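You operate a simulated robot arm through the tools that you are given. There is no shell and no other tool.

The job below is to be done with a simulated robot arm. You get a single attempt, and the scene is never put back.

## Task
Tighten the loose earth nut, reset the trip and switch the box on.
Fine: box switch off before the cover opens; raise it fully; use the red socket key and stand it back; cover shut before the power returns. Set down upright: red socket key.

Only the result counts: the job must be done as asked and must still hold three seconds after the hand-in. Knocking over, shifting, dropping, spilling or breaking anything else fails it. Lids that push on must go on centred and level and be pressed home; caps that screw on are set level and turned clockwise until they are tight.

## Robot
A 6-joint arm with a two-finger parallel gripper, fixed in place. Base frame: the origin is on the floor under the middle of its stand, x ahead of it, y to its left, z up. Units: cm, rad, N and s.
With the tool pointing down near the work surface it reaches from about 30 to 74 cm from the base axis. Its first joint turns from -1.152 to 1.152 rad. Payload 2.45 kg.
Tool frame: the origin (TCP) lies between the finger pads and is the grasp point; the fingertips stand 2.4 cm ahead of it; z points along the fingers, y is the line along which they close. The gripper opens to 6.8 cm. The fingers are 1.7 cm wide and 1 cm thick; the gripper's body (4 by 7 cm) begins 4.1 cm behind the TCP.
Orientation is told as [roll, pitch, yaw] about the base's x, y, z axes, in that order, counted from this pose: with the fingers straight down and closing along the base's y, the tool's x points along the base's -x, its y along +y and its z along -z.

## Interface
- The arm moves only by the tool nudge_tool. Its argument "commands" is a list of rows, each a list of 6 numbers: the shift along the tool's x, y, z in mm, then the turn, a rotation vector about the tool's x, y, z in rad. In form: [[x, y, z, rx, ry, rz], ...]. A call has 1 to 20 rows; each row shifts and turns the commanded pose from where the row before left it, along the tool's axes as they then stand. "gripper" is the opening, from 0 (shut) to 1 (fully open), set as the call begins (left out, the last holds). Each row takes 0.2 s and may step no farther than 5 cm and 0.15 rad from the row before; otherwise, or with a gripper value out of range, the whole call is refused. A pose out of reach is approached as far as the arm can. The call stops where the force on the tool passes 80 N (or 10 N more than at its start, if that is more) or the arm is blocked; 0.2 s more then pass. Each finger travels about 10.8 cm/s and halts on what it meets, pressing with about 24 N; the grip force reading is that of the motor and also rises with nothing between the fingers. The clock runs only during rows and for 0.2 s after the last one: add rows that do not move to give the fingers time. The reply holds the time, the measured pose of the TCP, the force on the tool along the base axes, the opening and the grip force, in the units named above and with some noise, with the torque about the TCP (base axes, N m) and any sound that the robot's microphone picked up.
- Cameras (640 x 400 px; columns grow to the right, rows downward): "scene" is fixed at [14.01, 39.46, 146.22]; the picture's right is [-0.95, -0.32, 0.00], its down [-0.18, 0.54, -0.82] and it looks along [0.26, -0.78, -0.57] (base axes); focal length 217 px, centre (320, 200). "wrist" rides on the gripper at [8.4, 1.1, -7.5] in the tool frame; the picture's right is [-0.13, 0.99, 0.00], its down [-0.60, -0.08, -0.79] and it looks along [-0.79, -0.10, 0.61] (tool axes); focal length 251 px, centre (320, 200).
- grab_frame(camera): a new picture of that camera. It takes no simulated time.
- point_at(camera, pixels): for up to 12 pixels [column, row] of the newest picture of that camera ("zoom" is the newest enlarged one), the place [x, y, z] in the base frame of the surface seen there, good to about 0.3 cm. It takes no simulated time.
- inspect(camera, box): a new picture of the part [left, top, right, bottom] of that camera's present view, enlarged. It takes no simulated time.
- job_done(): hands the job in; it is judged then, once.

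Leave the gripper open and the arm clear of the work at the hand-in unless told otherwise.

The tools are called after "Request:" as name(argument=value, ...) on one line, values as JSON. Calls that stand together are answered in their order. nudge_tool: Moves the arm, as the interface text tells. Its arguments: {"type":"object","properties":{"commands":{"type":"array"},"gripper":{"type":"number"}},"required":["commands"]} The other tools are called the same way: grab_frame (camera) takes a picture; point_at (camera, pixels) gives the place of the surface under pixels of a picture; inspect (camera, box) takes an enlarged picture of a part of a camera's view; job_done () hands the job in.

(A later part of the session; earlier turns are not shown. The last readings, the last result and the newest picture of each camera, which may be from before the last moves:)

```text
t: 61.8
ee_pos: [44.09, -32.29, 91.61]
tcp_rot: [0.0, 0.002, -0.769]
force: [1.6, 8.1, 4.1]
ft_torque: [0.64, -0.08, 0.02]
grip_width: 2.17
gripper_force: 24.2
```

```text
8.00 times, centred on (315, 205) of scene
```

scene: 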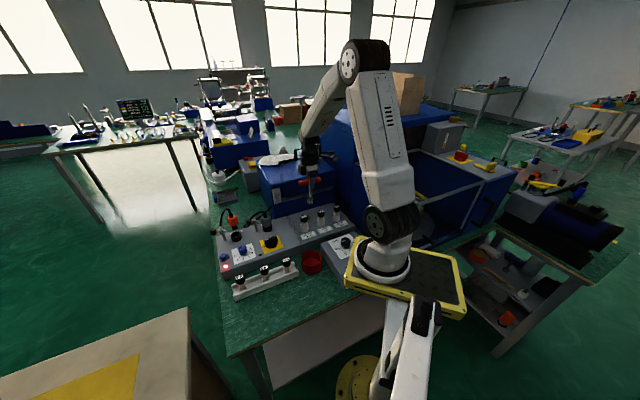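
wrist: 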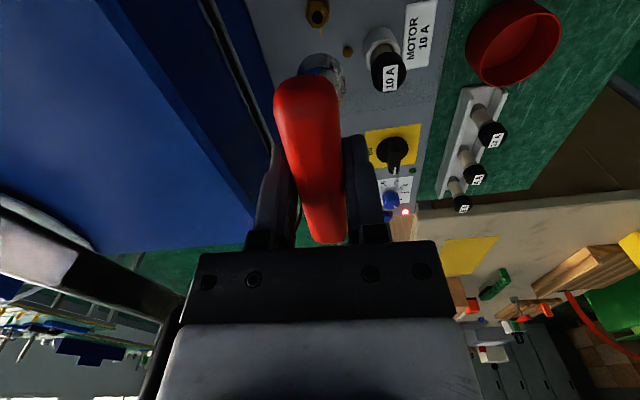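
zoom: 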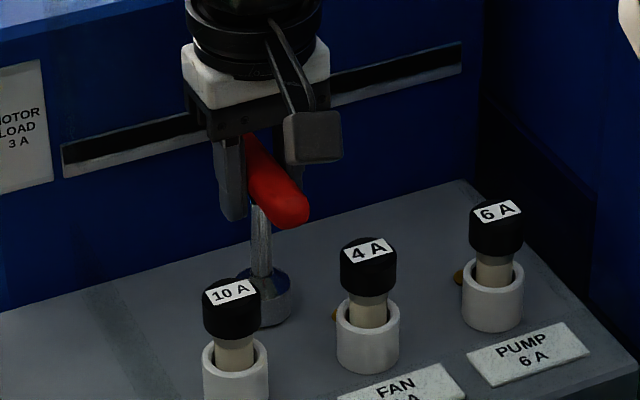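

1.5 rad turned so far, and the torque is still about zero. I will continue in shorter strokes, watching for resistance.

Request:
nudge_tool(commands=[[0, 0, 0, 0, 0, 0.08], [0, 0, 0, 0, 0, 0.08], [0, 0, 0, 0, 0, 0.08], [0, 0, 0, 0, 0, 0]])

Request:
nudge_tool(commands=[[0, 0, 0, 0, 0, 0.08], [0, 0, 0, 0, 0, 0.08], [0, 0, 0, 0, 0, 0]])

Request:
grab_frame(camera="wrist")

```text
t: 62.8
ee_pos: [44.09, -32.17, 91.82]
tcp_rot: [0.0, 0.001, -1.008]
force: [2.0, 9.7, 2.0]
ft_torque: [0.77, -0.04, 0.01]
grip_width: 2.2
gripper_force: 24.2
```

```text
t: 63.6
ee_pos: [44.1, -32.23, 91.65]
tcp_rot: [0.0, 0.001, -1.168]
force: [1.4, 9.6, 3.0]
ft_torque: [0.75, -0.02, 0.02]
grip_width: 2.18
gripper_force: 24.5
```

```text
taken
```

wrist: 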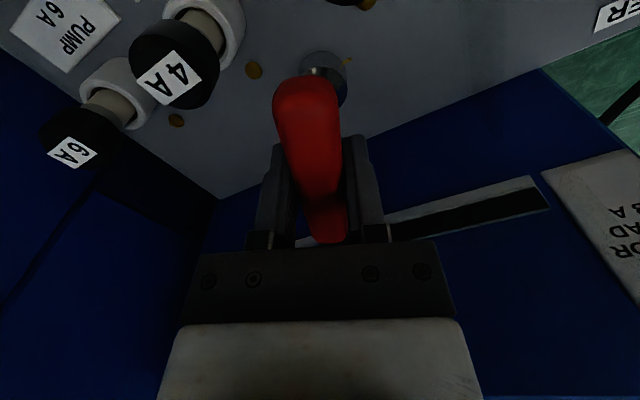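

1.9 rad turned with no resistance yet. I expected about 1.76 rad plus play, so I will try 0.24 rad more before checking the nut by eye.

Request:
nudge_tool(commands=[[0, 0, 0, 0, 0, 0.08], [0, 0, 0, 0, 0, 0.08], [0, 0, 0, 0, 0, 0.08], [0, 0, 0, 0, 0, 0]])

```text
t: 64.6
ee_pos: [44.08, -32.23, 91.72]
tcp_rot: [-0.002, 0.001, -1.407]
force: [1.8, 7.6, -6.1]
ft_torque: [0.66, -0.1, 0.0]
grip_width: 2.18
gripper_force: 24.2
```

Still free, so I need to see whether the nut has been turning. I will lift the key straight up by 8 cm and look at the nut's mark.

Request:
nudge_tool(commands=[[0, 0, -5, 0, 0, 0], [0, 0, -10, 0, 0, 0], [0, 0, -15, 0, 0, 0], [0, 0, -25, 0, 0, 0], [0, 0, -25, 0, 0, 0], [0, 0, 0, 0, 0, 0]])

Request:
inspect(camera="wrist", box=[260, 0, 380, 80])

Request:
grab_frame(camera="wrist")

```text
t: 66.0
ee_pos: [44.09, -32.14, 99.79]
tcp_rot: [-0.001, 0.002, -1.407]
force: [-0.4, -0.2, -2.5]
ft_torque: [0.0, 0.05, 0.03]
grip_width: 2.17
gripper_force: 23.4
```

```text
5.00 times, centred on (320, 40) of wrist
```

zoom: 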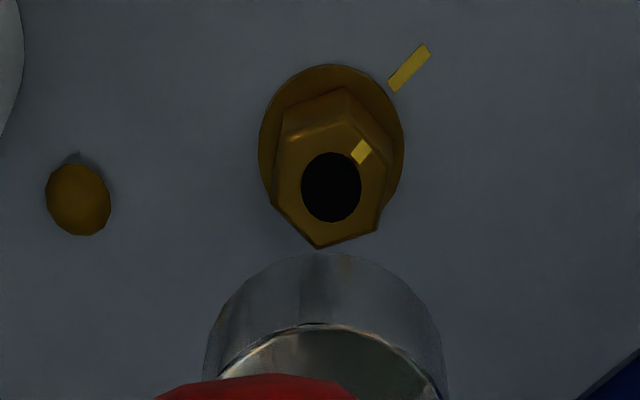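

```text
taken
```

wrist: 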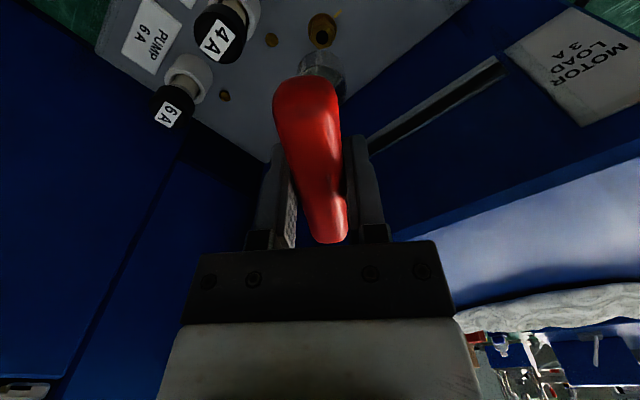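

The nut has turned: its bright mark, at (361,151), now points almost toward the panel mark at (410,67). I will measure the marks to compare their directions.

Request:
inspect(camera="wrist", box=[300, 0, 348, 50])

Request:
point_at(camera="zoom", pixels=[[365, 205], [400, 100], [420, 80], [305, 270], [260, 200], [345, 245], [250, 240], [310, 330], [380, 250]])

```text
8.00 times, centred on (324, 25) of wrist
```

zoom: 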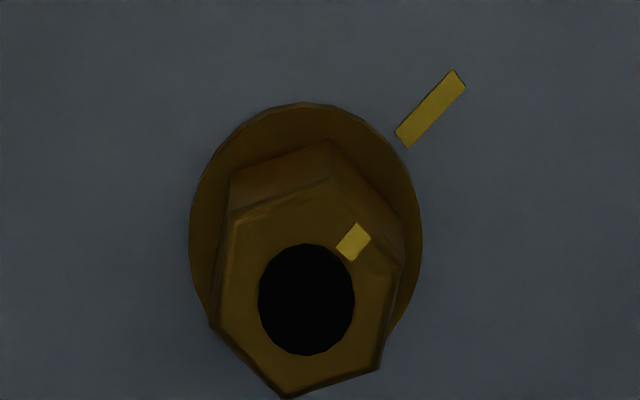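

```text
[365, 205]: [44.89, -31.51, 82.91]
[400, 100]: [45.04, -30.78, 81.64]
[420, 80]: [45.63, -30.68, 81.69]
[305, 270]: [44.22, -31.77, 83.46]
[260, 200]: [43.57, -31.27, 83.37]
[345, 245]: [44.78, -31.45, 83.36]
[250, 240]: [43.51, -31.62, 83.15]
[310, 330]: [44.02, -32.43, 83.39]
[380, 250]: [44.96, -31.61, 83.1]
```

The nut's centre is (44.12,-32.1); its mark points at about 43° and the panel mark lies at roughly 36 to 50°. So the nut has followed the key about 108° and is close to its mark, but I have not yet felt it tighten. I will lower the key onto it at the same angle and turn on gently to find the stop.

Request:
nudge_tool(commands=[[0, 0, 25, 0, 0, 0], [0, 0, 25, 0, 0, 0], [0, 0, 12, 0, 0, 0], [0, 0, 6, 0, 0, 0], [0, 0, 4, 0, 0, 0], [0, 0, 3, 0, 0, 0], [0, 0, 2.5, 0, 0, 0], [0, 0, 2.5, 0, 0, 0], [0, 0, 0, 0, 0, 0]])

Request:
nudge_tool(commands=[[0, 0, 0, 0, 0, 0.05], [0, 0, 0, 0, 0, 0.05], [0, 0, 0, 0, 0, 0.05], [0, 0, 0, 0, 0, 0]])

```text
t: 68.0
ee_pos: [44.07, -32.31, 91.71]
tcp_rot: [0.001, -0.001, -1.405]
force: [1.7, 2.0, 2.3]
ft_torque: [0.19, -0.21, 0.02]
grip_width: 2.18
gripper_force: 24.3
```

```text
t: 69.0
ee_pos: [44.02, -32.24, 91.54]
tcp_rot: [-0.003, 0.0, -1.559]
force: [4.3, 5.7, -1.4]
ft_torque: [0.18, -0.22, 0.54]
grip_width: 2.21
gripper_force: 24.3
```

Now there is a torque of 0.54 N m resisting, so the nut is starting to bite. I will turn on in 0.05 rad steps.

Request:
nudge_tool(commands=[[0, 0, 0, 0, 0, 0.05], [0, 0, 0, 0, 0, 0.05], [0, 0, 0, 0, 0, 0]])

```text
t: 69.8
ee_pos: [44.05, -32.28, 91.66]
tcp_rot: [-0.001, 0.0, -1.655]
force: [2.9, 4.1, -0.6]
ft_torque: [0.0, -0.16, 0.64]
grip_width: 2.35
gripper_force: 24.3
```

The torque is 0.64 N m and the grip has spread to 2.35 cm, so the handle is now twisting in the fingers rather than turning. That means the nut is against its stop. I will give one more small turn and hold, to be sure.

Request:
nudge_tool(commands=[[0, 0, 0, 0, 0, 0.05], [0, 0, 0, 0, 0, 0], [0, 0, 0, 0, 0, 0]])

Request:
grab_frame(camera="wrist")

Request:
inspect(camera="scene", box=[290, 180, 340, 230])

```text
t: 70.6
ee_pos: [44.06, -32.31, 91.7]
tcp_rot: [-0.001, 0.0, -1.706]
force: [2.3, -0.7, -4.0]
ft_torque: [-0.34, -0.2, 0.64]
grip_width: 2.44
gripper_force: 23.9
```

```text
taken
```

wrist: 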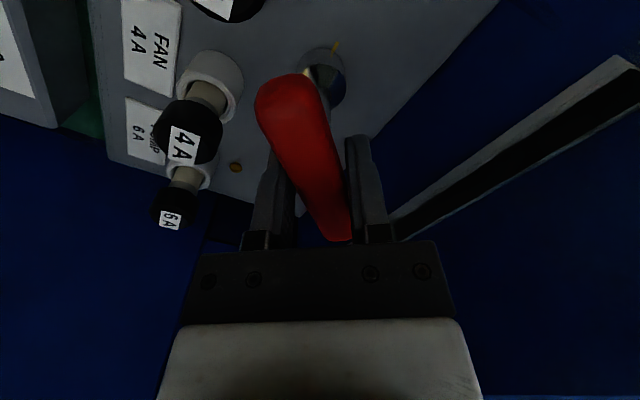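

```text
8.00 times, centred on (315, 205) of scene
```

zoom: 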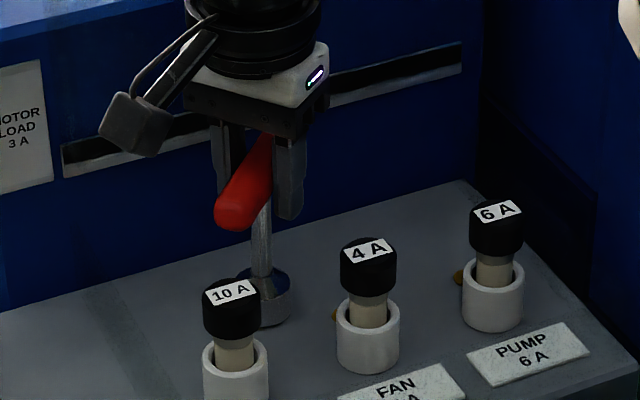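

The torque has levelled off at 0.64 N m with the handle turning in the grip, so the nut is at its stop. I will turn the tool back 0.16 rad to relax the grip, then lift the key and check the marks.

Request:
nudge_tool(commands=[[0, 0, 0, 0, 0, -0.08], [0, 0, 0, 0, 0, -0.08], [0, 0, 0, 0, 0, 0]])

Request:
nudge_tool(commands=[[0, 0, -5, 0, 0, 0], [0, 0, -10, 0, 0, 0], [0, 0, -15, 0, 0, 0], [0, 0, -25, 0, 0, 0], [0, 0, -25, 0, 0, 0], [0, 0, 0, 0, 0, 0]])

Request:
grab_frame(camera="wrist")

Request:
inspect(camera="wrist", box=[300, 0, 348, 50])

```text
t: 71.4
ee_pos: [44.08, -32.24, 91.72]
tcp_rot: [0.0, -0.002, -1.544]
force: [7.8, -2.4, -7.0]
ft_torque: [-0.35, -0.34, 0.24]
grip_width: 2.17
gripper_force: 24.2
```

```text
t: 72.8
ee_pos: [44.12, -32.21, 99.86]
tcp_rot: [-0.002, 0.0, -1.548]
force: [0.2, 1.3, -2.2]
ft_torque: [0.01, 0.01, 0.03]
grip_width: 2.18
gripper_force: 24.1
```

```text
taken
```

wrist: 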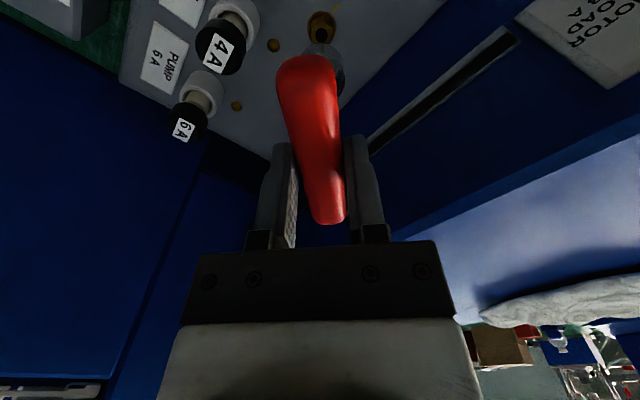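

```text
8.00 times, centred on (324, 25) of wrist
```

zoom: 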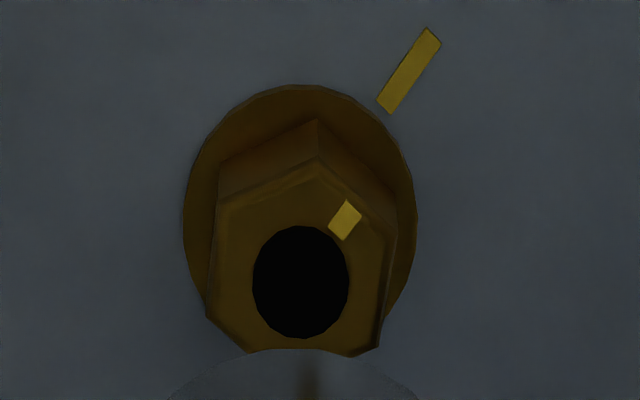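

The nut's mark and the panel mark now lie along nearly the same line. But the red handle sits further up-picture than before, so the key seems to have slipped about 1 cm down in the grip during the lift. I will look at it from the scene camera and measure.

Request:
inspect(camera="scene", box=[285, 165, 345, 225])

Request:
point_at(camera="zoom", pixels=[[262, 130], [245, 145], [262, 180], [265, 215], [255, 230], [280, 230], [240, 160]])

Request:
inspect(camera="wrist", box=[240, 0, 400, 260])

Request:
point_at(camera="wrist", pixels=[[306, 75], [315, 120], [325, 170], [330, 210], [330, 65], [335, 85], [310, 50]])

```text
6.67 times, centred on (315, 195) of scene
```

zoom: 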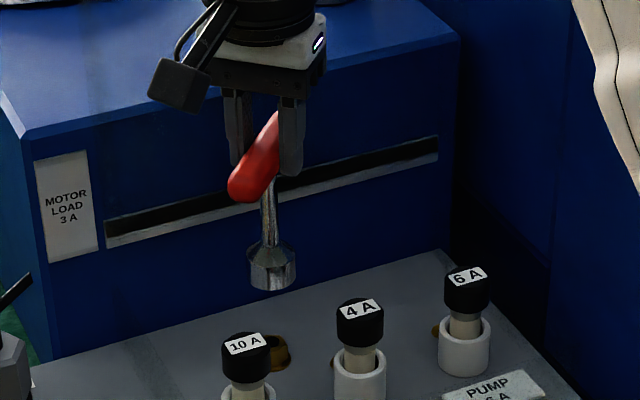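

```text
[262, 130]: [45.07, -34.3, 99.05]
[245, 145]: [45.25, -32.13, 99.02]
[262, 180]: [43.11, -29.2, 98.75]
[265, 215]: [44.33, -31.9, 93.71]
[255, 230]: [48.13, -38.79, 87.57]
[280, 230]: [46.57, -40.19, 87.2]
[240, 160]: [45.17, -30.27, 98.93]
```

```text
1.54 times, centred on (320, 130) of wrist
```

zoom: 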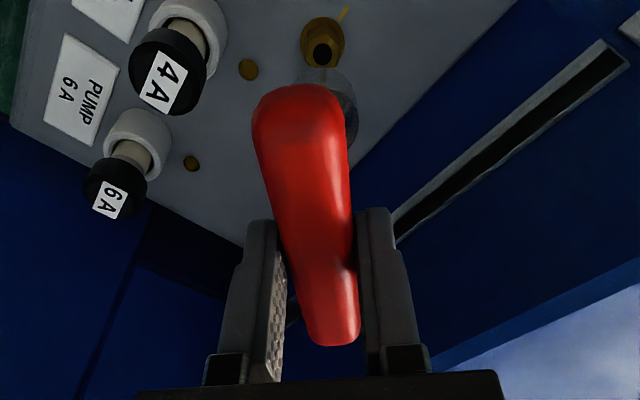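

```text
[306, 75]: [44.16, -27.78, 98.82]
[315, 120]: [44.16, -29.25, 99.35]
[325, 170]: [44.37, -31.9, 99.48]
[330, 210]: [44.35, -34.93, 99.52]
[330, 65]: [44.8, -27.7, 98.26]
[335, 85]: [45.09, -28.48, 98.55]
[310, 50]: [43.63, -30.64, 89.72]
```

The handle top is at z ≈ 99.5, so the key did slip about 1.25 cm down in the fingers, but it hangs level. The nut's mark and the panel mark now lie in line, and the stop was felt there. I will set the key back on the nut so I can regrip it at the right height, lowering 69 mm.

Request:
nudge_tool(commands=[[0, 0, 25, 0, 0, 0], [0, 0, 20, 0, 0, 0], [0, 0, 10, 0, 0, 0], [0, 0, 5, 0, 0, 0], [0, 0, 4, 0, 0, 0], [0, 0, 2.5, 0, 0, 0], [0, 0, 1.5, 0, 0, 0], [0, 0, 0, 0, 0, 0]])

Request:
inspect(camera="scene", box=[285, 175, 345, 235])

```text
t: 74.6
ee_pos: [44.12, -32.31, 93.17]
tcp_rot: [0.004, -0.002, -1.548]
force: [-1.0, -4.4, 22.0]
ft_torque: [-0.26, -0.04, 0.14]
grip_width: 2.2
gripper_force: 24.3
```

```text
6.67 times, centred on (315, 205) of scene
```

zoom: 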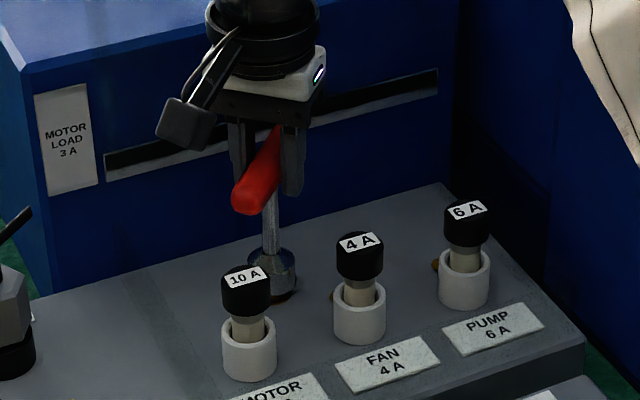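

There is 24 N of contact at TCP z = 93.2, about 3 mm higher than the expected seat, so the hex is not quite home. I will wiggle the key back by 0.06 rad and watch the force.

Request:
nudge_tool(commands=[[0, 0, 0, 0, 0, -0.03], [0, 0, 0, 0, 0, -0.03], [0, 0, 0, 0, 0, 0]])

Request:
inspect(camera="scene", box=[285, 175, 345, 235])

```text
t: 75.4
ee_pos: [44.18, -32.23, 92.66]
tcp_rot: [-0.002, 0.003, -1.486]
force: [4.7, -5.6, -4.4]
ft_torque: [-0.45, -0.45, 0.05]
grip_width: 2.18
gripper_force: 24.1
```

```text
6.67 times, centred on (315, 205) of scene
```

zoom: 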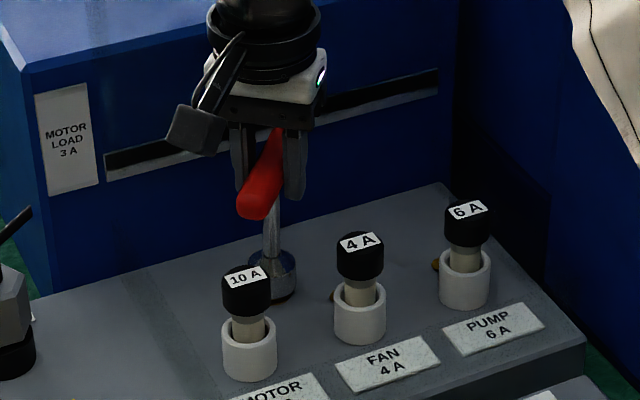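

The key has dropped fully onto the nut (z = 92.66, no load). I will open the fingers a little, lower the gripper 12 mm, and close again so the handle sits at the grasp point.

Request:
nudge_tool(commands=[[0, 0, 0, 0, 0, 0], [0, 0, 0, 0, 0, 0], [0, 0, 6, 0, 0, 0], [0, 0, 6, 0, 0, 0], [0, 0, 0, 0, 0, 0]], gripper=0.45)

Request:
grab_frame(camera="wrist")

Request:
inspect(camera="scene", box=[285, 175, 345, 235])

```text
t: 76.6
ee_pos: [44.07, -32.14, 91.61]
tcp_rot: [0.002, 0.001, -1.487]
force: [-0.2, 1.1, -0.5]
ft_torque: [-0.01, -0.02, -0.03]
grip_width: 3.05
gripper_force: 0.1
```

```text
taken
```

wrist: 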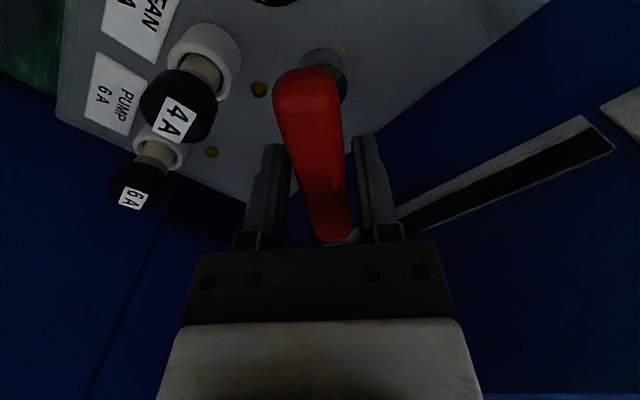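

```text
6.67 times, centred on (315, 205) of scene
```

zoom: 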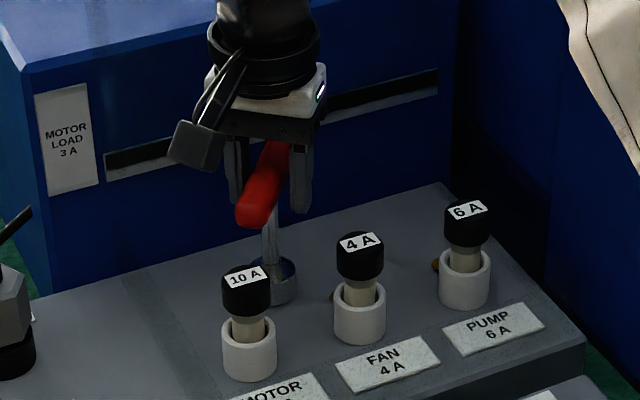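

The key stands on the nut by itself and the handle is at the grasp point height again. I will close and give a last clockwise turn to confirm the torque.

Request:
nudge_tool(commands=[[0, 0, 0, 0, 0, 0], [0, 0, 0, 0, 0, 0], [0, 0, 0, 0, 0, 0]], gripper=0)

Request:
nudge_tool(commands=[[0, 0, 0, 0, 0, 0.05], [0, 0, 0, 0, 0, 0.05], [0, 0, 0, 0, 0, 0.05], [0, 0, 0, 0, 0, 0]])

```text
t: 77.4
ee_pos: [44.09, -32.28, 91.66]
tcp_rot: [-0.001, -0.001, -1.487]
force: [3.1, -0.2, 0.2]
ft_torque: [-0.03, -0.26, 0.02]
grip_width: 2.16
gripper_force: 24.1
```

```text
t: 78.4
ee_pos: [44.1, -32.3, 91.75]
tcp_rot: [0.0, 0.0, -1.635]
force: [4.9, 0.9, 1.2]
ft_torque: [0.11, -0.23, 0.65]
grip_width: 2.33
gripper_force: 23.7
```

The torque reached 0.65 N m again with the handle starting to twist in the grip, so the nut is tight at its mark. I will turn the tool back 0.15 rad into the free play, then lift slowly.

Request:
nudge_tool(commands=[[0, 0, 0, 0, 0, -0.05], [0, 0, 0, 0, 0, -0.05], [0, 0, 0, 0, 0, -0.05], [0, 0, 0, 0, 0, 0]])

Request:
nudge_tool(commands=[[0, 0, -3, 0, 0, 0], [0, 0, -5, 0, 0, 0], [0, 0, -7, 0, 0, 0], [0, 0, -10, 0, 0, 0], [0, 0, -25, 0, 0, 0], [0, 0, -30, 0, 0, 0], [0, 0, 0, 0, 0, 0]])

Request:
grab_frame(camera="wrist")

Request:
inspect(camera="wrist", box=[300, 0, 348, 50])

```text
t: 79.4
ee_pos: [44.0, -32.33, 91.77]
tcp_rot: [0.002, -0.001, -1.485]
force: [4.9, -3.6, 0.4]
ft_torque: [-0.29, -0.4, -0.02]
grip_width: 2.2
gripper_force: 23.9
```

```text
t: 81.0
ee_pos: [44.09, -32.28, 99.44]
tcp_rot: [0.0, 0.002, -1.487]
force: [-0.4, -0.4, -2.4]
ft_torque: [-0.01, 0.02, -0.01]
grip_width: 2.19
gripper_force: 24.0
```

```text
taken
```

wrist: 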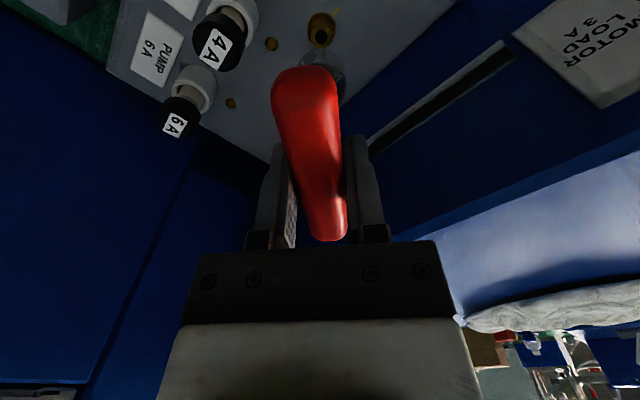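

```text
8.00 times, centred on (324, 25) of wrist
```

zoom: 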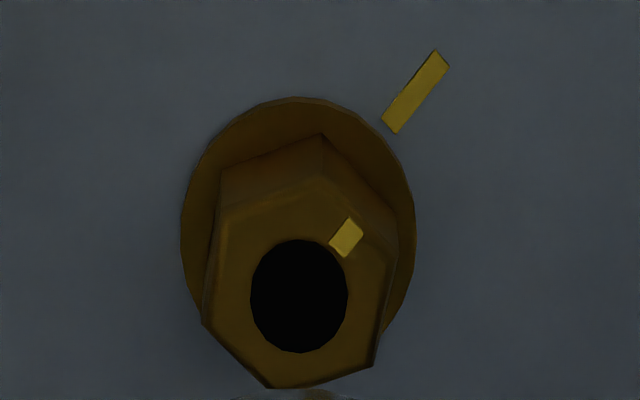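

The marks still line up, so the nut stayed tight when I turned back. Now I will return the key: up 5 cm, 6 cm toward the front away from the lid, and then turn the tool back by 2.22 rad to the original yaw.

Request:
nudge_tool(commands=[[0, 0, -25, 0, 0, 0], [0, 0, -25, 0, 0, 0], [23.3, -18.9, 0, 0, 0, 0], [23.3, -18.9, 0, 0, 0, 0], [0, 0, 0, 0, 0, -0.148], [0, 0, 0, 0, 0, -0.148], [0, 0, 0, 0, 0, -0.148], [0, 0, 0, 0, 0, -0.148], [0, 0, 0, 0, 0, -0.148], [0, 0, 0, 0, 0, -0.148], [0, 0, 0, 0, 0, -0.148], [0, 0, 0, 0, 0, -0.148], [0, 0, 0, 0, 0, -0.148], [0, 0, 0, 0, 0, -0.148], [0, 0, 0, 0, 0, -0.148], [0, 0, 0, 0, 0, -0.148], [0, 0, 0, 0, 0, -0.148], [0, 0, 0, 0, 0, -0.148], [0, 0, 0, 0, 0, -0.148], [0, 0, 0, 0, 0, 0]])

Request:
grab_frame(camera="scene")

```text
t: 81.5
ee_pos: [43.26, -31.37, 101.17]
tcp_rot: [-0.035, 0.038, -1.488]
force: [1.9, -1.0, -12.4]
ft_torque: [0.23, 0.5, 0.04]
grip_width: 2.19
gripper_force: 24.5
stopped in row 2: the force on the tool passed its limit at 108 N (the readings are from after the stop); the commanded pose is now the measured one
```

```text
taken
```

scene: 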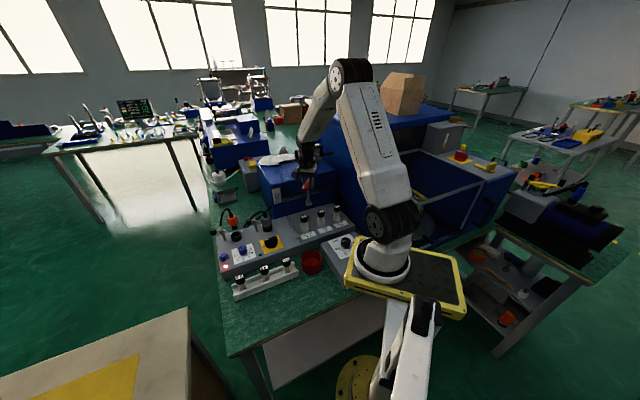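

The lift stopped with 108 N: something above was touched, and the tool was pushed about 1.2 cm toward the front. I will look closely at the gripper and the lid before doing anything else.

Request:
inspect(camera="scene", box=[260, 120, 360, 220])

Request:
grab_frame(camera="wrist")

Request:
point_at(camera="scene", pixels=[[285, 157], [330, 148], [275, 160], [290, 145], [300, 150], [310, 150]])

```text
4.00 times, centred on (310, 170) of scene
```

zoom: 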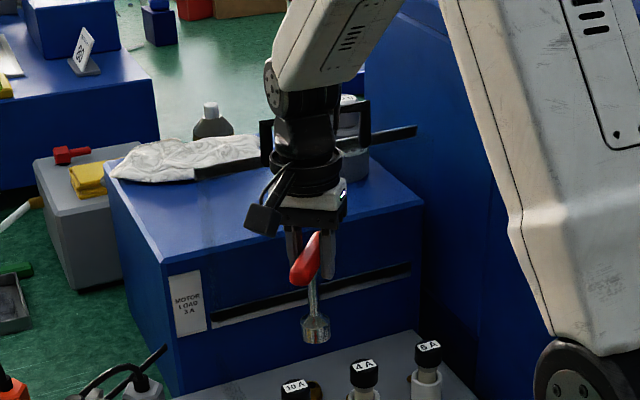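

```text
taken
```

wrist: 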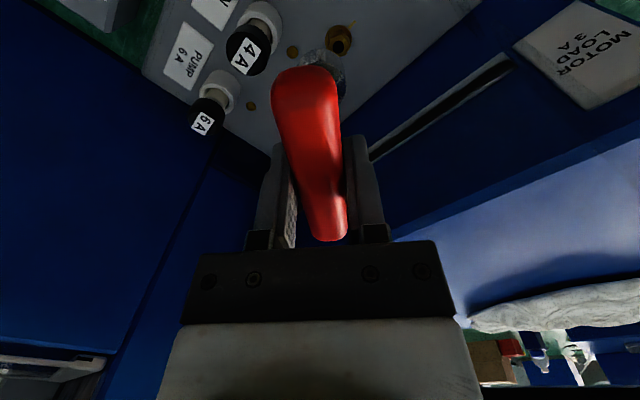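

```text
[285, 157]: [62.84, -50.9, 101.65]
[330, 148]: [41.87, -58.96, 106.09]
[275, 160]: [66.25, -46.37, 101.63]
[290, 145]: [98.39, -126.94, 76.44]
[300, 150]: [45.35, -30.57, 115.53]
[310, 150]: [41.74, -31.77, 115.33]
```

The lid still stands, but I want to be sure that it has not moved. I will enlarge its strip and compare with its earlier ends at (278,162) and (333,151.5).

Request:
inspect(camera="scene", box=[270, 130, 345, 190])

Request:
point_at(camera="zoom", pixels=[[110, 270], [150, 262], [560, 185], [520, 195], [140, 190], [500, 150], [310, 240], [300, 300], [390, 220], [250, 200]])

```text
6.67 times, centred on (308, 160) of scene
```

zoom: 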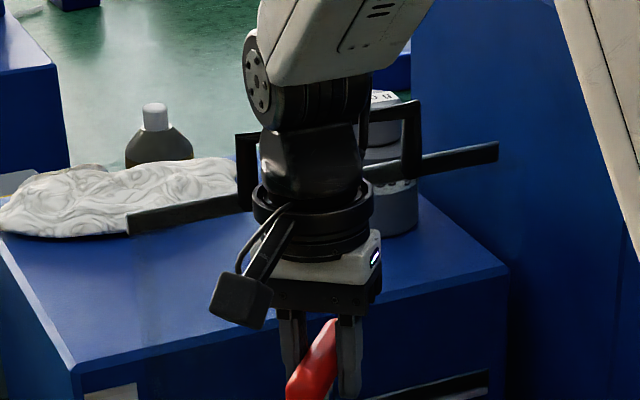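

```text
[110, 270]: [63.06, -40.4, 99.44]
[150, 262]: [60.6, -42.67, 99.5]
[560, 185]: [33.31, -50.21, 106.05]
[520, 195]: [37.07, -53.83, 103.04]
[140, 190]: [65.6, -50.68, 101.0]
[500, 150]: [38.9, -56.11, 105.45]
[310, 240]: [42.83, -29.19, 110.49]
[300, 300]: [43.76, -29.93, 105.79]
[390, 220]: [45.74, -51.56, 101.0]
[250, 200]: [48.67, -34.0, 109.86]
```

The lid's top strip has shifted about 1 px down and right, so it has tipped forward by roughly 1.5 cm. The wrist housing must have caught under its handle bar as I rose past z ≈ 100. I will first go back down 15 mm, to where there was no contact before, and look.

Request:
nudge_tool(commands=[[0, 0, 5, 0, 0, 0], [0, 0, 5, 0, 0, 0], [0, 0, 5, 0, 0, 0], [0, 0, 0, 0, 0, 0]])

Request:
inspect(camera="scene", box=[270, 130, 345, 190])

Request:
grab_frame(camera="wrist")

```text
t: 82.5
ee_pos: [43.29, -31.31, 99.86]
tcp_rot: [-0.031, 0.034, -1.487]
force: [-0.6, 0.1, -2.0]
ft_torque: [0.02, -0.01, 0.03]
grip_width: 2.18
gripper_force: 23.9
```

```text
6.67 times, centred on (308, 160) of scene
```

zoom: 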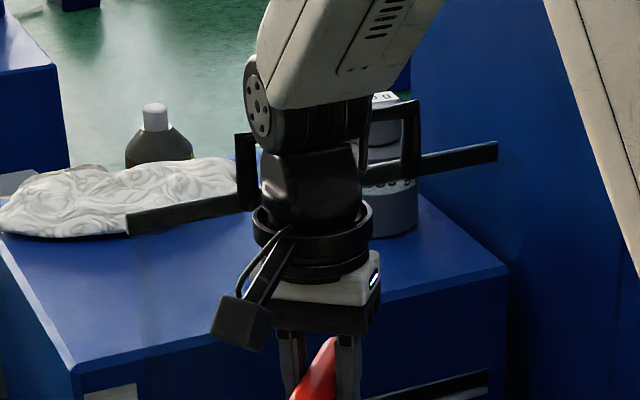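

```text
taken
```

wrist: 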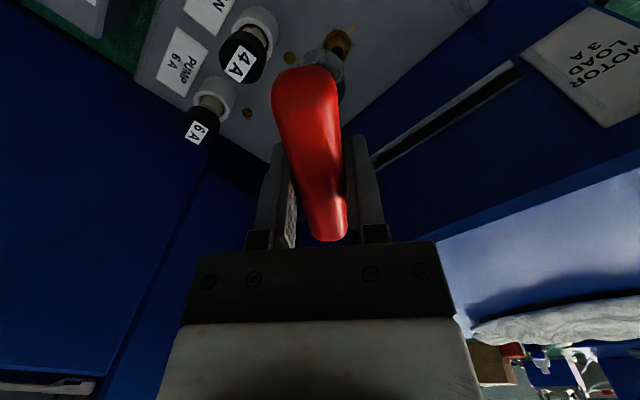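

The tool is free again and the lid stays where it is. I will move the tool 7 cm toward the front, away from the lid. The key's lower end is at about z = 89.8, above the fuse caps.

Request:
nudge_tool(commands=[[10, -8, 0, 0, 0, 0], [14.8, -12, 0, 0, 0, 0], [14.8, -12, 0, 0, 0, 0], [14.8, -12, 0, 0, 0, 0], [0, 0, 0, 0, 0, 0]])

Request:
inspect(camera="scene", box=[265, 125, 350, 235])

```text
t: 83.7
ee_pos: [38.27, -26.42, 100.26]
tcp_rot: [-0.031, 0.037, -1.486]
force: [0.4, 0.5, -2.8]
ft_torque: [-0.01, 0.02, 0.01]
grip_width: 2.16
gripper_force: 24.1
```

```text
3.64 times, centred on (308, 180) of scene
```

zoom: 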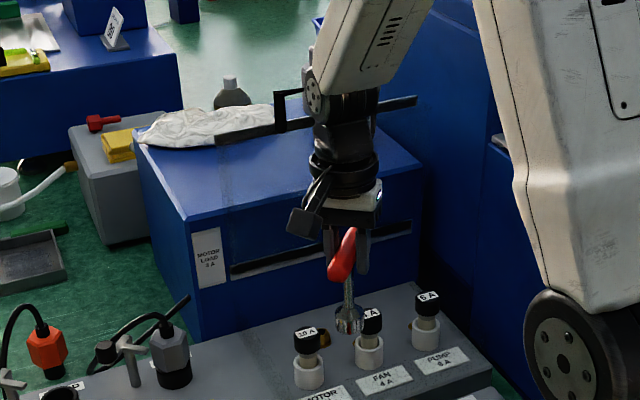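

The tool is clear and the lid did not move. I will level the tool (about 0.03 rad off from the bump), rise 6 cm, and turn back toward the original yaw.

Request:
nudge_tool(commands=[[0, 0, 0, -0.031, -0.037, 0], [0, 0, -20, 0, 0, 0], [0, 0, -20, 0, 0, 0], [0, 0, -20, 0, 0, 0], [0, 0, 0, 0, 0, -0.148], [0, 0, 0, 0, 0, -0.148], [0, 0, 0, 0, 0, -0.148], [0, 0, 0, 0, 0, -0.148], [0, 0, 0, 0, 0, -0.148], [0, 0, 0, 0, 0, -0.148], [0, 0, 0, 0, 0, -0.148], [0, 0, 0, 0, 0, -0.148], [0, 0, 0, 0, 0, 0]])

Request:
inspect(camera="scene", box=[265, 110, 350, 220])

```text
t: 86.5
ee_pos: [38.46, -26.45, 106.12]
tcp_rot: [-0.002, 0.0, -0.299]
force: [0.3, -1.0, -2.7]
ft_torque: [-0.01, -0.01, 0.05]
grip_width: 2.19
gripper_force: 23.6
```

```text
3.64 times, centred on (308, 165) of scene
```

zoom: 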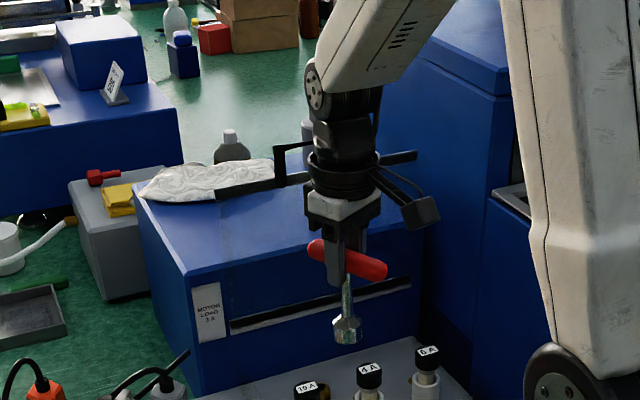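

All clear. I will finish the turn to yaw 0.733 and carry the key back over its original spot at (39.12,6.2), staying at z ≈ 106.

Request:
nudge_tool(commands=[[0, 0, 0, 0, 0, -0.1475], [0, 0, 0, 0, 0, -0.1475], [0, 0, 0, 0, 0, -0.1475], [0, 0, 0, 0, 0, -0.1475], [0, 0, 0, 0, 0, -0.1475], [0, 0, 0, 0, 0, -0.1475], [0, 0, 0, 0, 0, -0.1475], [-27.9, 29.8, 0, 0, 0, 0], [-27.9, 29.8, 0, 0, 0, 0], [-27.9, 29.8, 0, 0, 0, 0], [-27.9, 29.8, 0, 0, 0, 0], [-27.9, 29.8, 0, 0, 0, 0], [-27.9, 29.8, 0, 0, 0, 0], [-27.9, 29.8, 0, 0, 0, 0], [-27.9, 29.8, 0, 0, 0, 0], [0, 0, 0, 0, 0, 0]])

Request:
grab_frame(camera="wrist")

Request:
inspect(camera="scene", box=[230, 130, 360, 310])

```text
t: 89.9
ee_pos: [39.17, 6.04, 106.17]
tcp_rot: [-0.002, 0.002, 0.729]
force: [-0.1, -0.2, -1.8]
ft_torque: [0.0, 0.03, -0.02]
grip_width: 2.17
gripper_force: 24.2
```

```text
taken
```

wrist: 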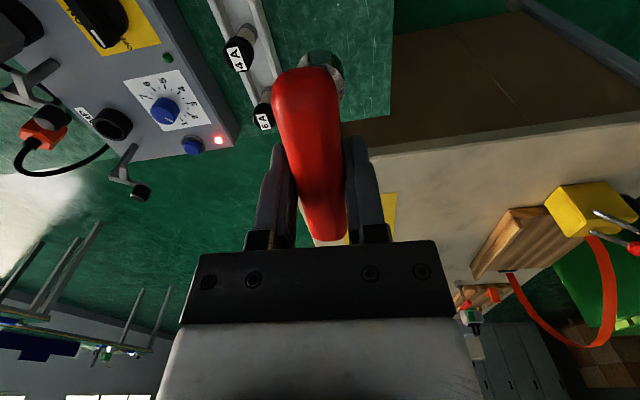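

```text
2.22 times, centred on (295, 220) of scene
```

zoom: 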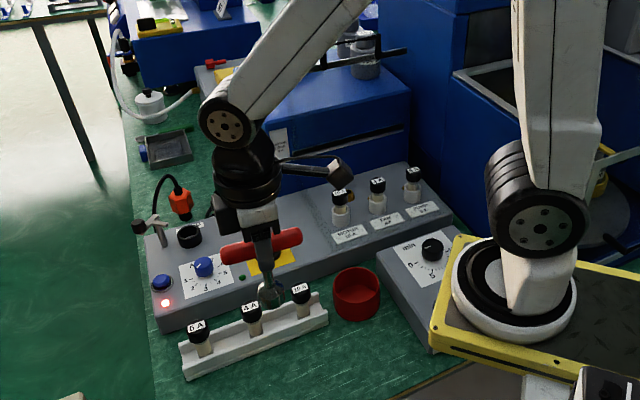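

The key is over its spot. The handle looks very slightly tilted in the grip, so I will measure its ridge height at both ends before setting it down.

Request:
point_at(camera="wrist", pixels=[[305, 90], [309, 110], [313, 140], [318, 170], [322, 200], [325, 225], [326, 238]])

Request:
inspect(camera="scene", box=[245, 225, 305, 275])

Request:
point_at(camera="zoom", pixels=[[130, 205], [180, 190], [400, 140], [440, 132], [290, 330], [280, 290], [310, 330], [250, 330]])

```text
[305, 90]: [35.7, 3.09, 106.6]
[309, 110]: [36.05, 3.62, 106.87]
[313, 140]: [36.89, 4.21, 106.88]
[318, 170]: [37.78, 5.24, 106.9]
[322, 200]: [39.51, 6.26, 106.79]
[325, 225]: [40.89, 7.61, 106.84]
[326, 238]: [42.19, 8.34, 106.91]
```

```text
8.00 times, centred on (275, 250) of scene
```

zoom: 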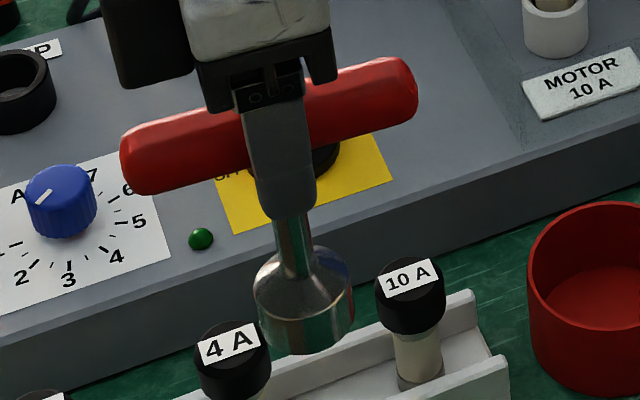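

```text
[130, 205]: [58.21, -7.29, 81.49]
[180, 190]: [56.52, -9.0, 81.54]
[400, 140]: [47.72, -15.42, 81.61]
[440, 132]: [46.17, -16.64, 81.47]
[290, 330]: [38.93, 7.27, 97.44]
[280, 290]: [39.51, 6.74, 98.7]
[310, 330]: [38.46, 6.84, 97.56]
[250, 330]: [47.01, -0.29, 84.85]
```

The ridge is level at z ≈ 106.87 along its length, so the key hangs upright, only 2 mm lower in the grip than before. I will lower it 182 mm to just above the bench.

Request:
nudge_tool(commands=[[0, 0, 40, 0, 0, 0], [0, 0, 40, 0, 0, 0], [0, 0, 40, 0, 0, 0], [0, 0, 35, 0, 0, 0], [0, 0, 20, 0, 0, 0], [0, 0, 10, 0, 0, 0], [0, 0, 0, 0, 0, 0]])

Request:
inspect(camera="scene", box=[250, 255, 310, 310])

```text
t: 91.5
ee_pos: [39.21, 6.32, 87.59]
tcp_rot: [-0.001, 0.0, 0.729]
force: [-1.1, 0.3, -2.0]
ft_torque: [0.0, 0.01, -0.01]
grip_width: 2.19
gripper_force: 23.6
```

```text
7.27 times, centred on (280, 282) of scene
```

zoom: 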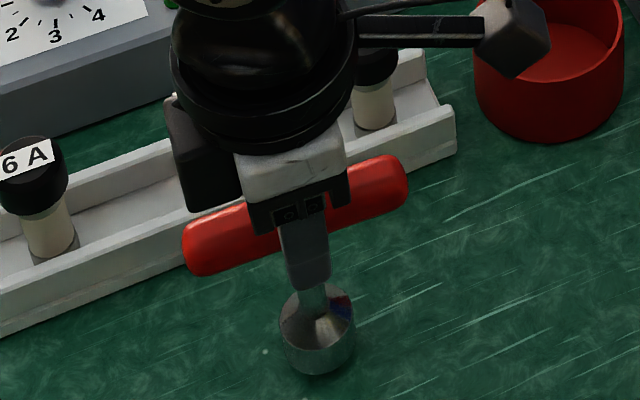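

The socket is about 1 cm above the bench at the original place. I will lower in small rows until it touches.

Request:
nudge_tool(commands=[[0, 0, 3, 0, 0, 0], [0, 0, 3, 0, 0, 0], [0, 0, 2, 0, 0, 0], [0, 0, 1, 0, 0, 0], [0, 0, 0, 0, 0, 0]])

Request:
inspect(camera="scene", box=[250, 255, 310, 310])

```text
t: 92.7
ee_pos: [39.15, 6.13, 86.75]
tcp_rot: [-0.003, 0.002, 0.728]
force: [-0.2, 0.2, -1.4]
ft_torque: [0.02, 0.01, -0.03]
grip_width: 2.18
gripper_force: 24.3
```

```text
7.27 times, centred on (280, 282) of scene
```

zoom: 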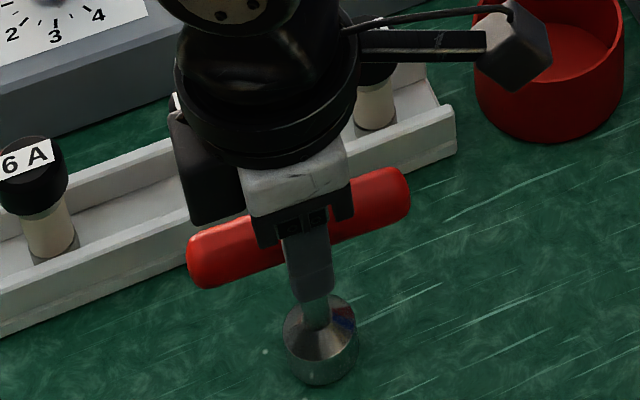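

No contact yet. I will lower 1 mm at a time.

Request:
nudge_tool(commands=[[0, 0, 1, 0, 0, 0], [0, 0, 1, 0, 0, 0], [0, 0, 0, 0, 0, 0]])

Request:
nudge_tool(commands=[[0, 0, 1, 0, 0, 0], [0, 0, 0, 0, 0, 0]])

```text
t: 93.5
ee_pos: [39.17, 6.18, 86.47]
tcp_rot: [-0.001, 0.001, 0.73]
force: [0.0, -0.6, -2.7]
ft_torque: [0.03, 0.01, 0.04]
grip_width: 2.18
gripper_force: 23.7
```

```text
t: 94.1
ee_pos: [39.19, 6.3, 86.34]
tcp_rot: [-0.001, 0.001, 0.729]
force: [0.4, -0.8, 3.0]
ft_torque: [-0.12, 0.13, -0.01]
grip_width: 2.18
gripper_force: 23.8
```

The force went from -2.7 to +3.0 N, so the key stands on the bench. I will open the fingers just a little first, and look.

Request:
nudge_tool(commands=[[0, 0, 0, 0, 0, 0], [0, 0, 0, 0, 0, 0]], gripper=0.37)

Request:
nudge_tool(commands=[[0, 0, 0, 0, 0, 0], [0, 0, 0, 0, 0, 0]], gripper=0.6)

Request:
grab_frame(camera="wrist")

Request:
inspect(camera="scene", box=[250, 255, 310, 310])

```text
t: 94.7
ee_pos: [39.21, 6.12, 86.4]
tcp_rot: [-0.001, 0.001, 0.73]
force: [-0.4, 0.5, -0.1]
ft_torque: [0.05, -0.01, 0.02]
grip_width: 2.56
gripper_force: 0.0
```

```text
t: 95.3
ee_pos: [39.09, 6.1, 86.36]
tcp_rot: [-0.001, 0.001, 0.729]
force: [0.3, 0.2, -0.3]
ft_torque: [0.01, 0.02, -0.02]
grip_width: 4.09
gripper_force: 0.1
```

```text
taken
```

wrist: 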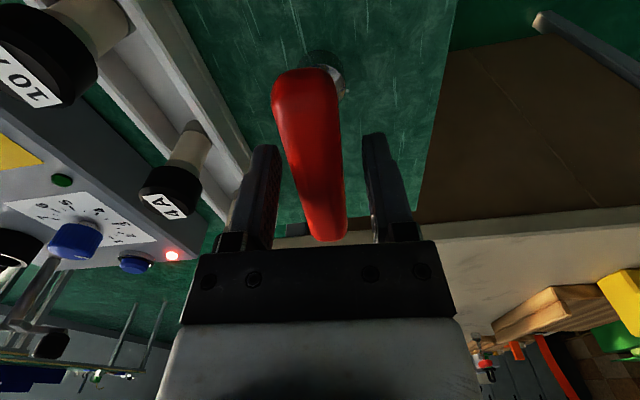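

```text
7.27 times, centred on (280, 282) of scene
```

zoom: 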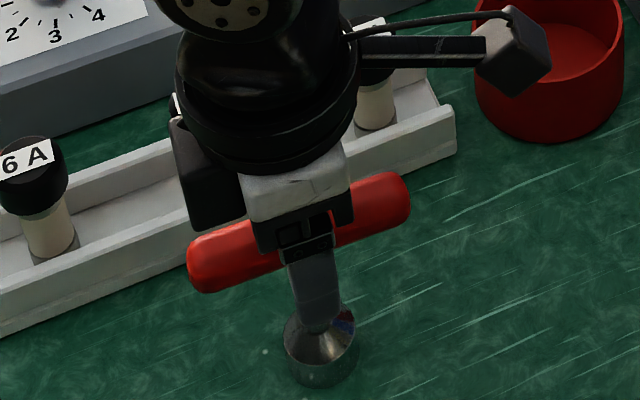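

The key stands upright by itself at its original place. I will rise straight up to z ≈ 122 and check it before going back to the cover.

Request:
nudge_tool(commands=[[0, 0, -15, 0, 0, 0], [0, 0, -40, 0, 0, 0], [0, 0, -45, 0, 0, 0], [0, 0, -45, 0, 0, 0], [0, 0, -45, 0, 0, 0], [0, 0, -45, 0, 0, 0], [0, 0, -45, 0, 0, 0], [0, 0, -45, 0, 0, 0], [0, 0, -31, 0, 0, -0.035], [0, 0, 0, 0, 0, 0]])

Request:
inspect(camera="scene", box=[230, 190, 350, 310])

Request:
inspect(camera="scene", box=[270, 130, 345, 230])

```text
t: 97.5
ee_pos: [39.01, 6.31, 122.04]
tcp_rot: [-0.002, 0.002, 0.764]
force: [0.4, 0.1, 0.5]
ft_torque: [0.01, 0.0, -0.04]
grip_width: 4.09
gripper_force: 0.1
```

```text
3.33 times, centred on (290, 250) of scene
```

zoom: 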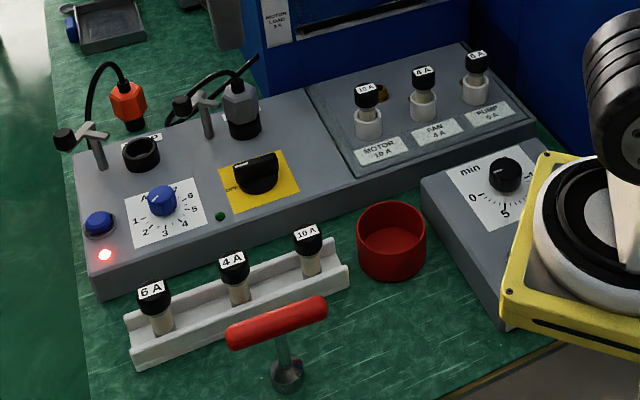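

```text
4.00 times, centred on (308, 180) of scene
```

zoom: 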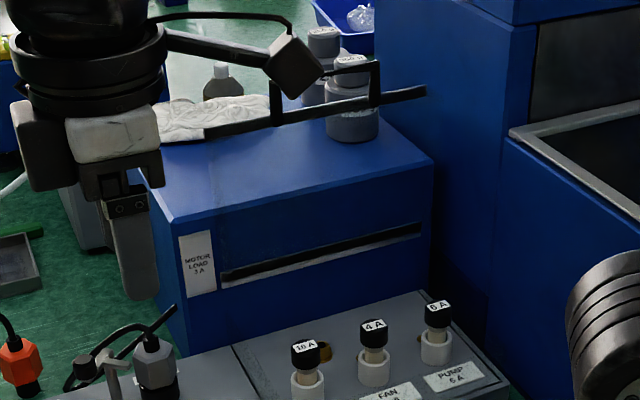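

The key stands upright in its place and everything else is as before. The lid's bar runs from about (275,80) to (378,65) in this enlargement. I will measure it.

Request:
inspect(camera="scene", box=[290, 135, 340, 170])

Request:
point_at(camera="zoom", pixels=[[425, 120], [440, 113], [300, 160], [420, 175], [200, 245], [500, 190], [150, 260], [205, 200], [400, 122], [380, 125]])

```text
11.43 times, centred on (315, 152) of scene
```

zoom: 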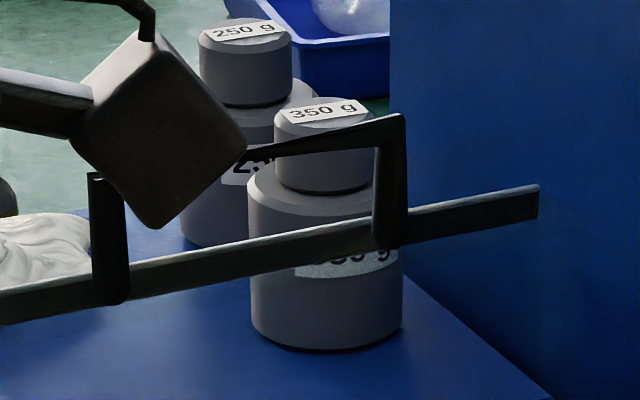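

```text
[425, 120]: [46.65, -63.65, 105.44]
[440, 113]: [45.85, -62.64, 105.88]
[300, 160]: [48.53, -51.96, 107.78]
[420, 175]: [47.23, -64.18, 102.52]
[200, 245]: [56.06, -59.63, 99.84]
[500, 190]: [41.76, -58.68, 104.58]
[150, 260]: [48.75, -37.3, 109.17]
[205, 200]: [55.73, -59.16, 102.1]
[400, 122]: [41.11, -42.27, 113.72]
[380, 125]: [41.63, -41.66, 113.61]
```

The bar's centre is at about v = 17.5, z = 113.2, and the lid still stands near vertical. I will move over the bar at z ≈ 122 and look.

Request:
nudge_tool(commands=[[26.6, -36.8, 0, 0, 0, 0], [26.6, -36.8, 0, 0, 0, 0], [26.6, -36.8, 0, 0, 0, 0], [26.6, -36.8, 0, 0, 0, 0], [26.6, -36.8, 0, 0, 0, 0], [26.6, -36.8, 0, 0, 0, 0], [26.6, -36.8, 0, 0, 0, 0], [26.6, -36.8, 0, 0, 0, 0], [26.6, -36.8, 0, 0, 0, 0], [26.6, -36.8, 0, 0, 0, 0], [0, 0, 0, 0, 0, 0]])

Request:
grab_frame(camera="wrist")

Request:
inspect(camera="scene", box=[270, 100, 345, 180])

```text
t: 99.9
ee_pos: [45.26, -38.82, 121.96]
tcp_rot: [-0.004, 0.004, 0.764]
force: [0.6, 0.3, 1.1]
ft_torque: [0.01, 0.02, -0.01]
grip_width: 4.08
gripper_force: 0.1
```

```text
taken
```

wrist: 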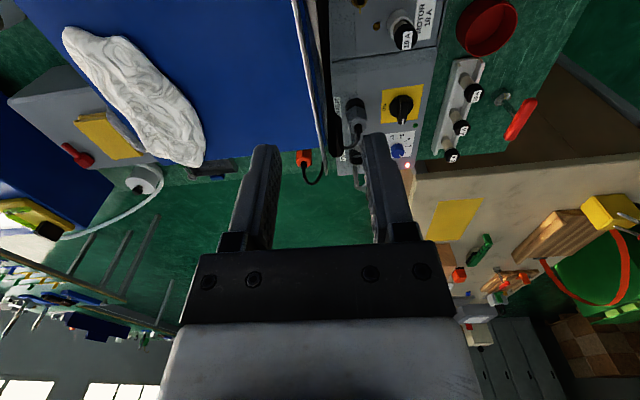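

```text
5.00 times, centred on (308, 140) of scene
```

zoom: 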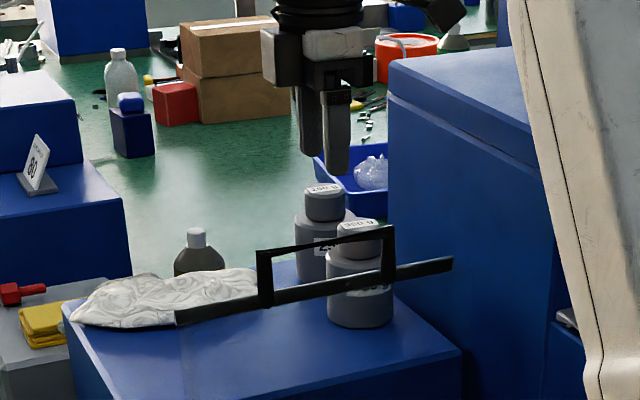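

The bar appears near (325,60) in the wrist picture, beside the strip. I will enlarge to see its offset from the finger centre.

Request:
inspect(camera="wrist", box=[260, 0, 400, 160])

Request:
point_at(camera="wrist", pixels=[[325, 20], [325, 50], [326, 80], [328, 100], [312, 60], [318, 100], [322, 130]])

```text
2.50 times, centred on (330, 80) of wrist
```

zoom: 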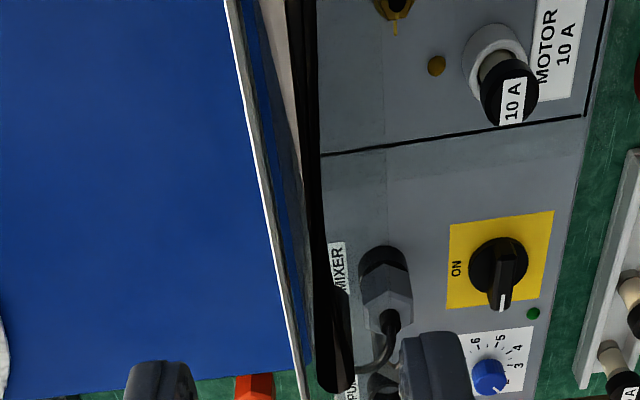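

```text
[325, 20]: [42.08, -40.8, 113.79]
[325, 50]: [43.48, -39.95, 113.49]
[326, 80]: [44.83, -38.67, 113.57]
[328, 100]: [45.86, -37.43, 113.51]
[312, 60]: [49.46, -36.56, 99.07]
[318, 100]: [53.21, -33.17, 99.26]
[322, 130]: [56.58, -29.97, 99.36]
```

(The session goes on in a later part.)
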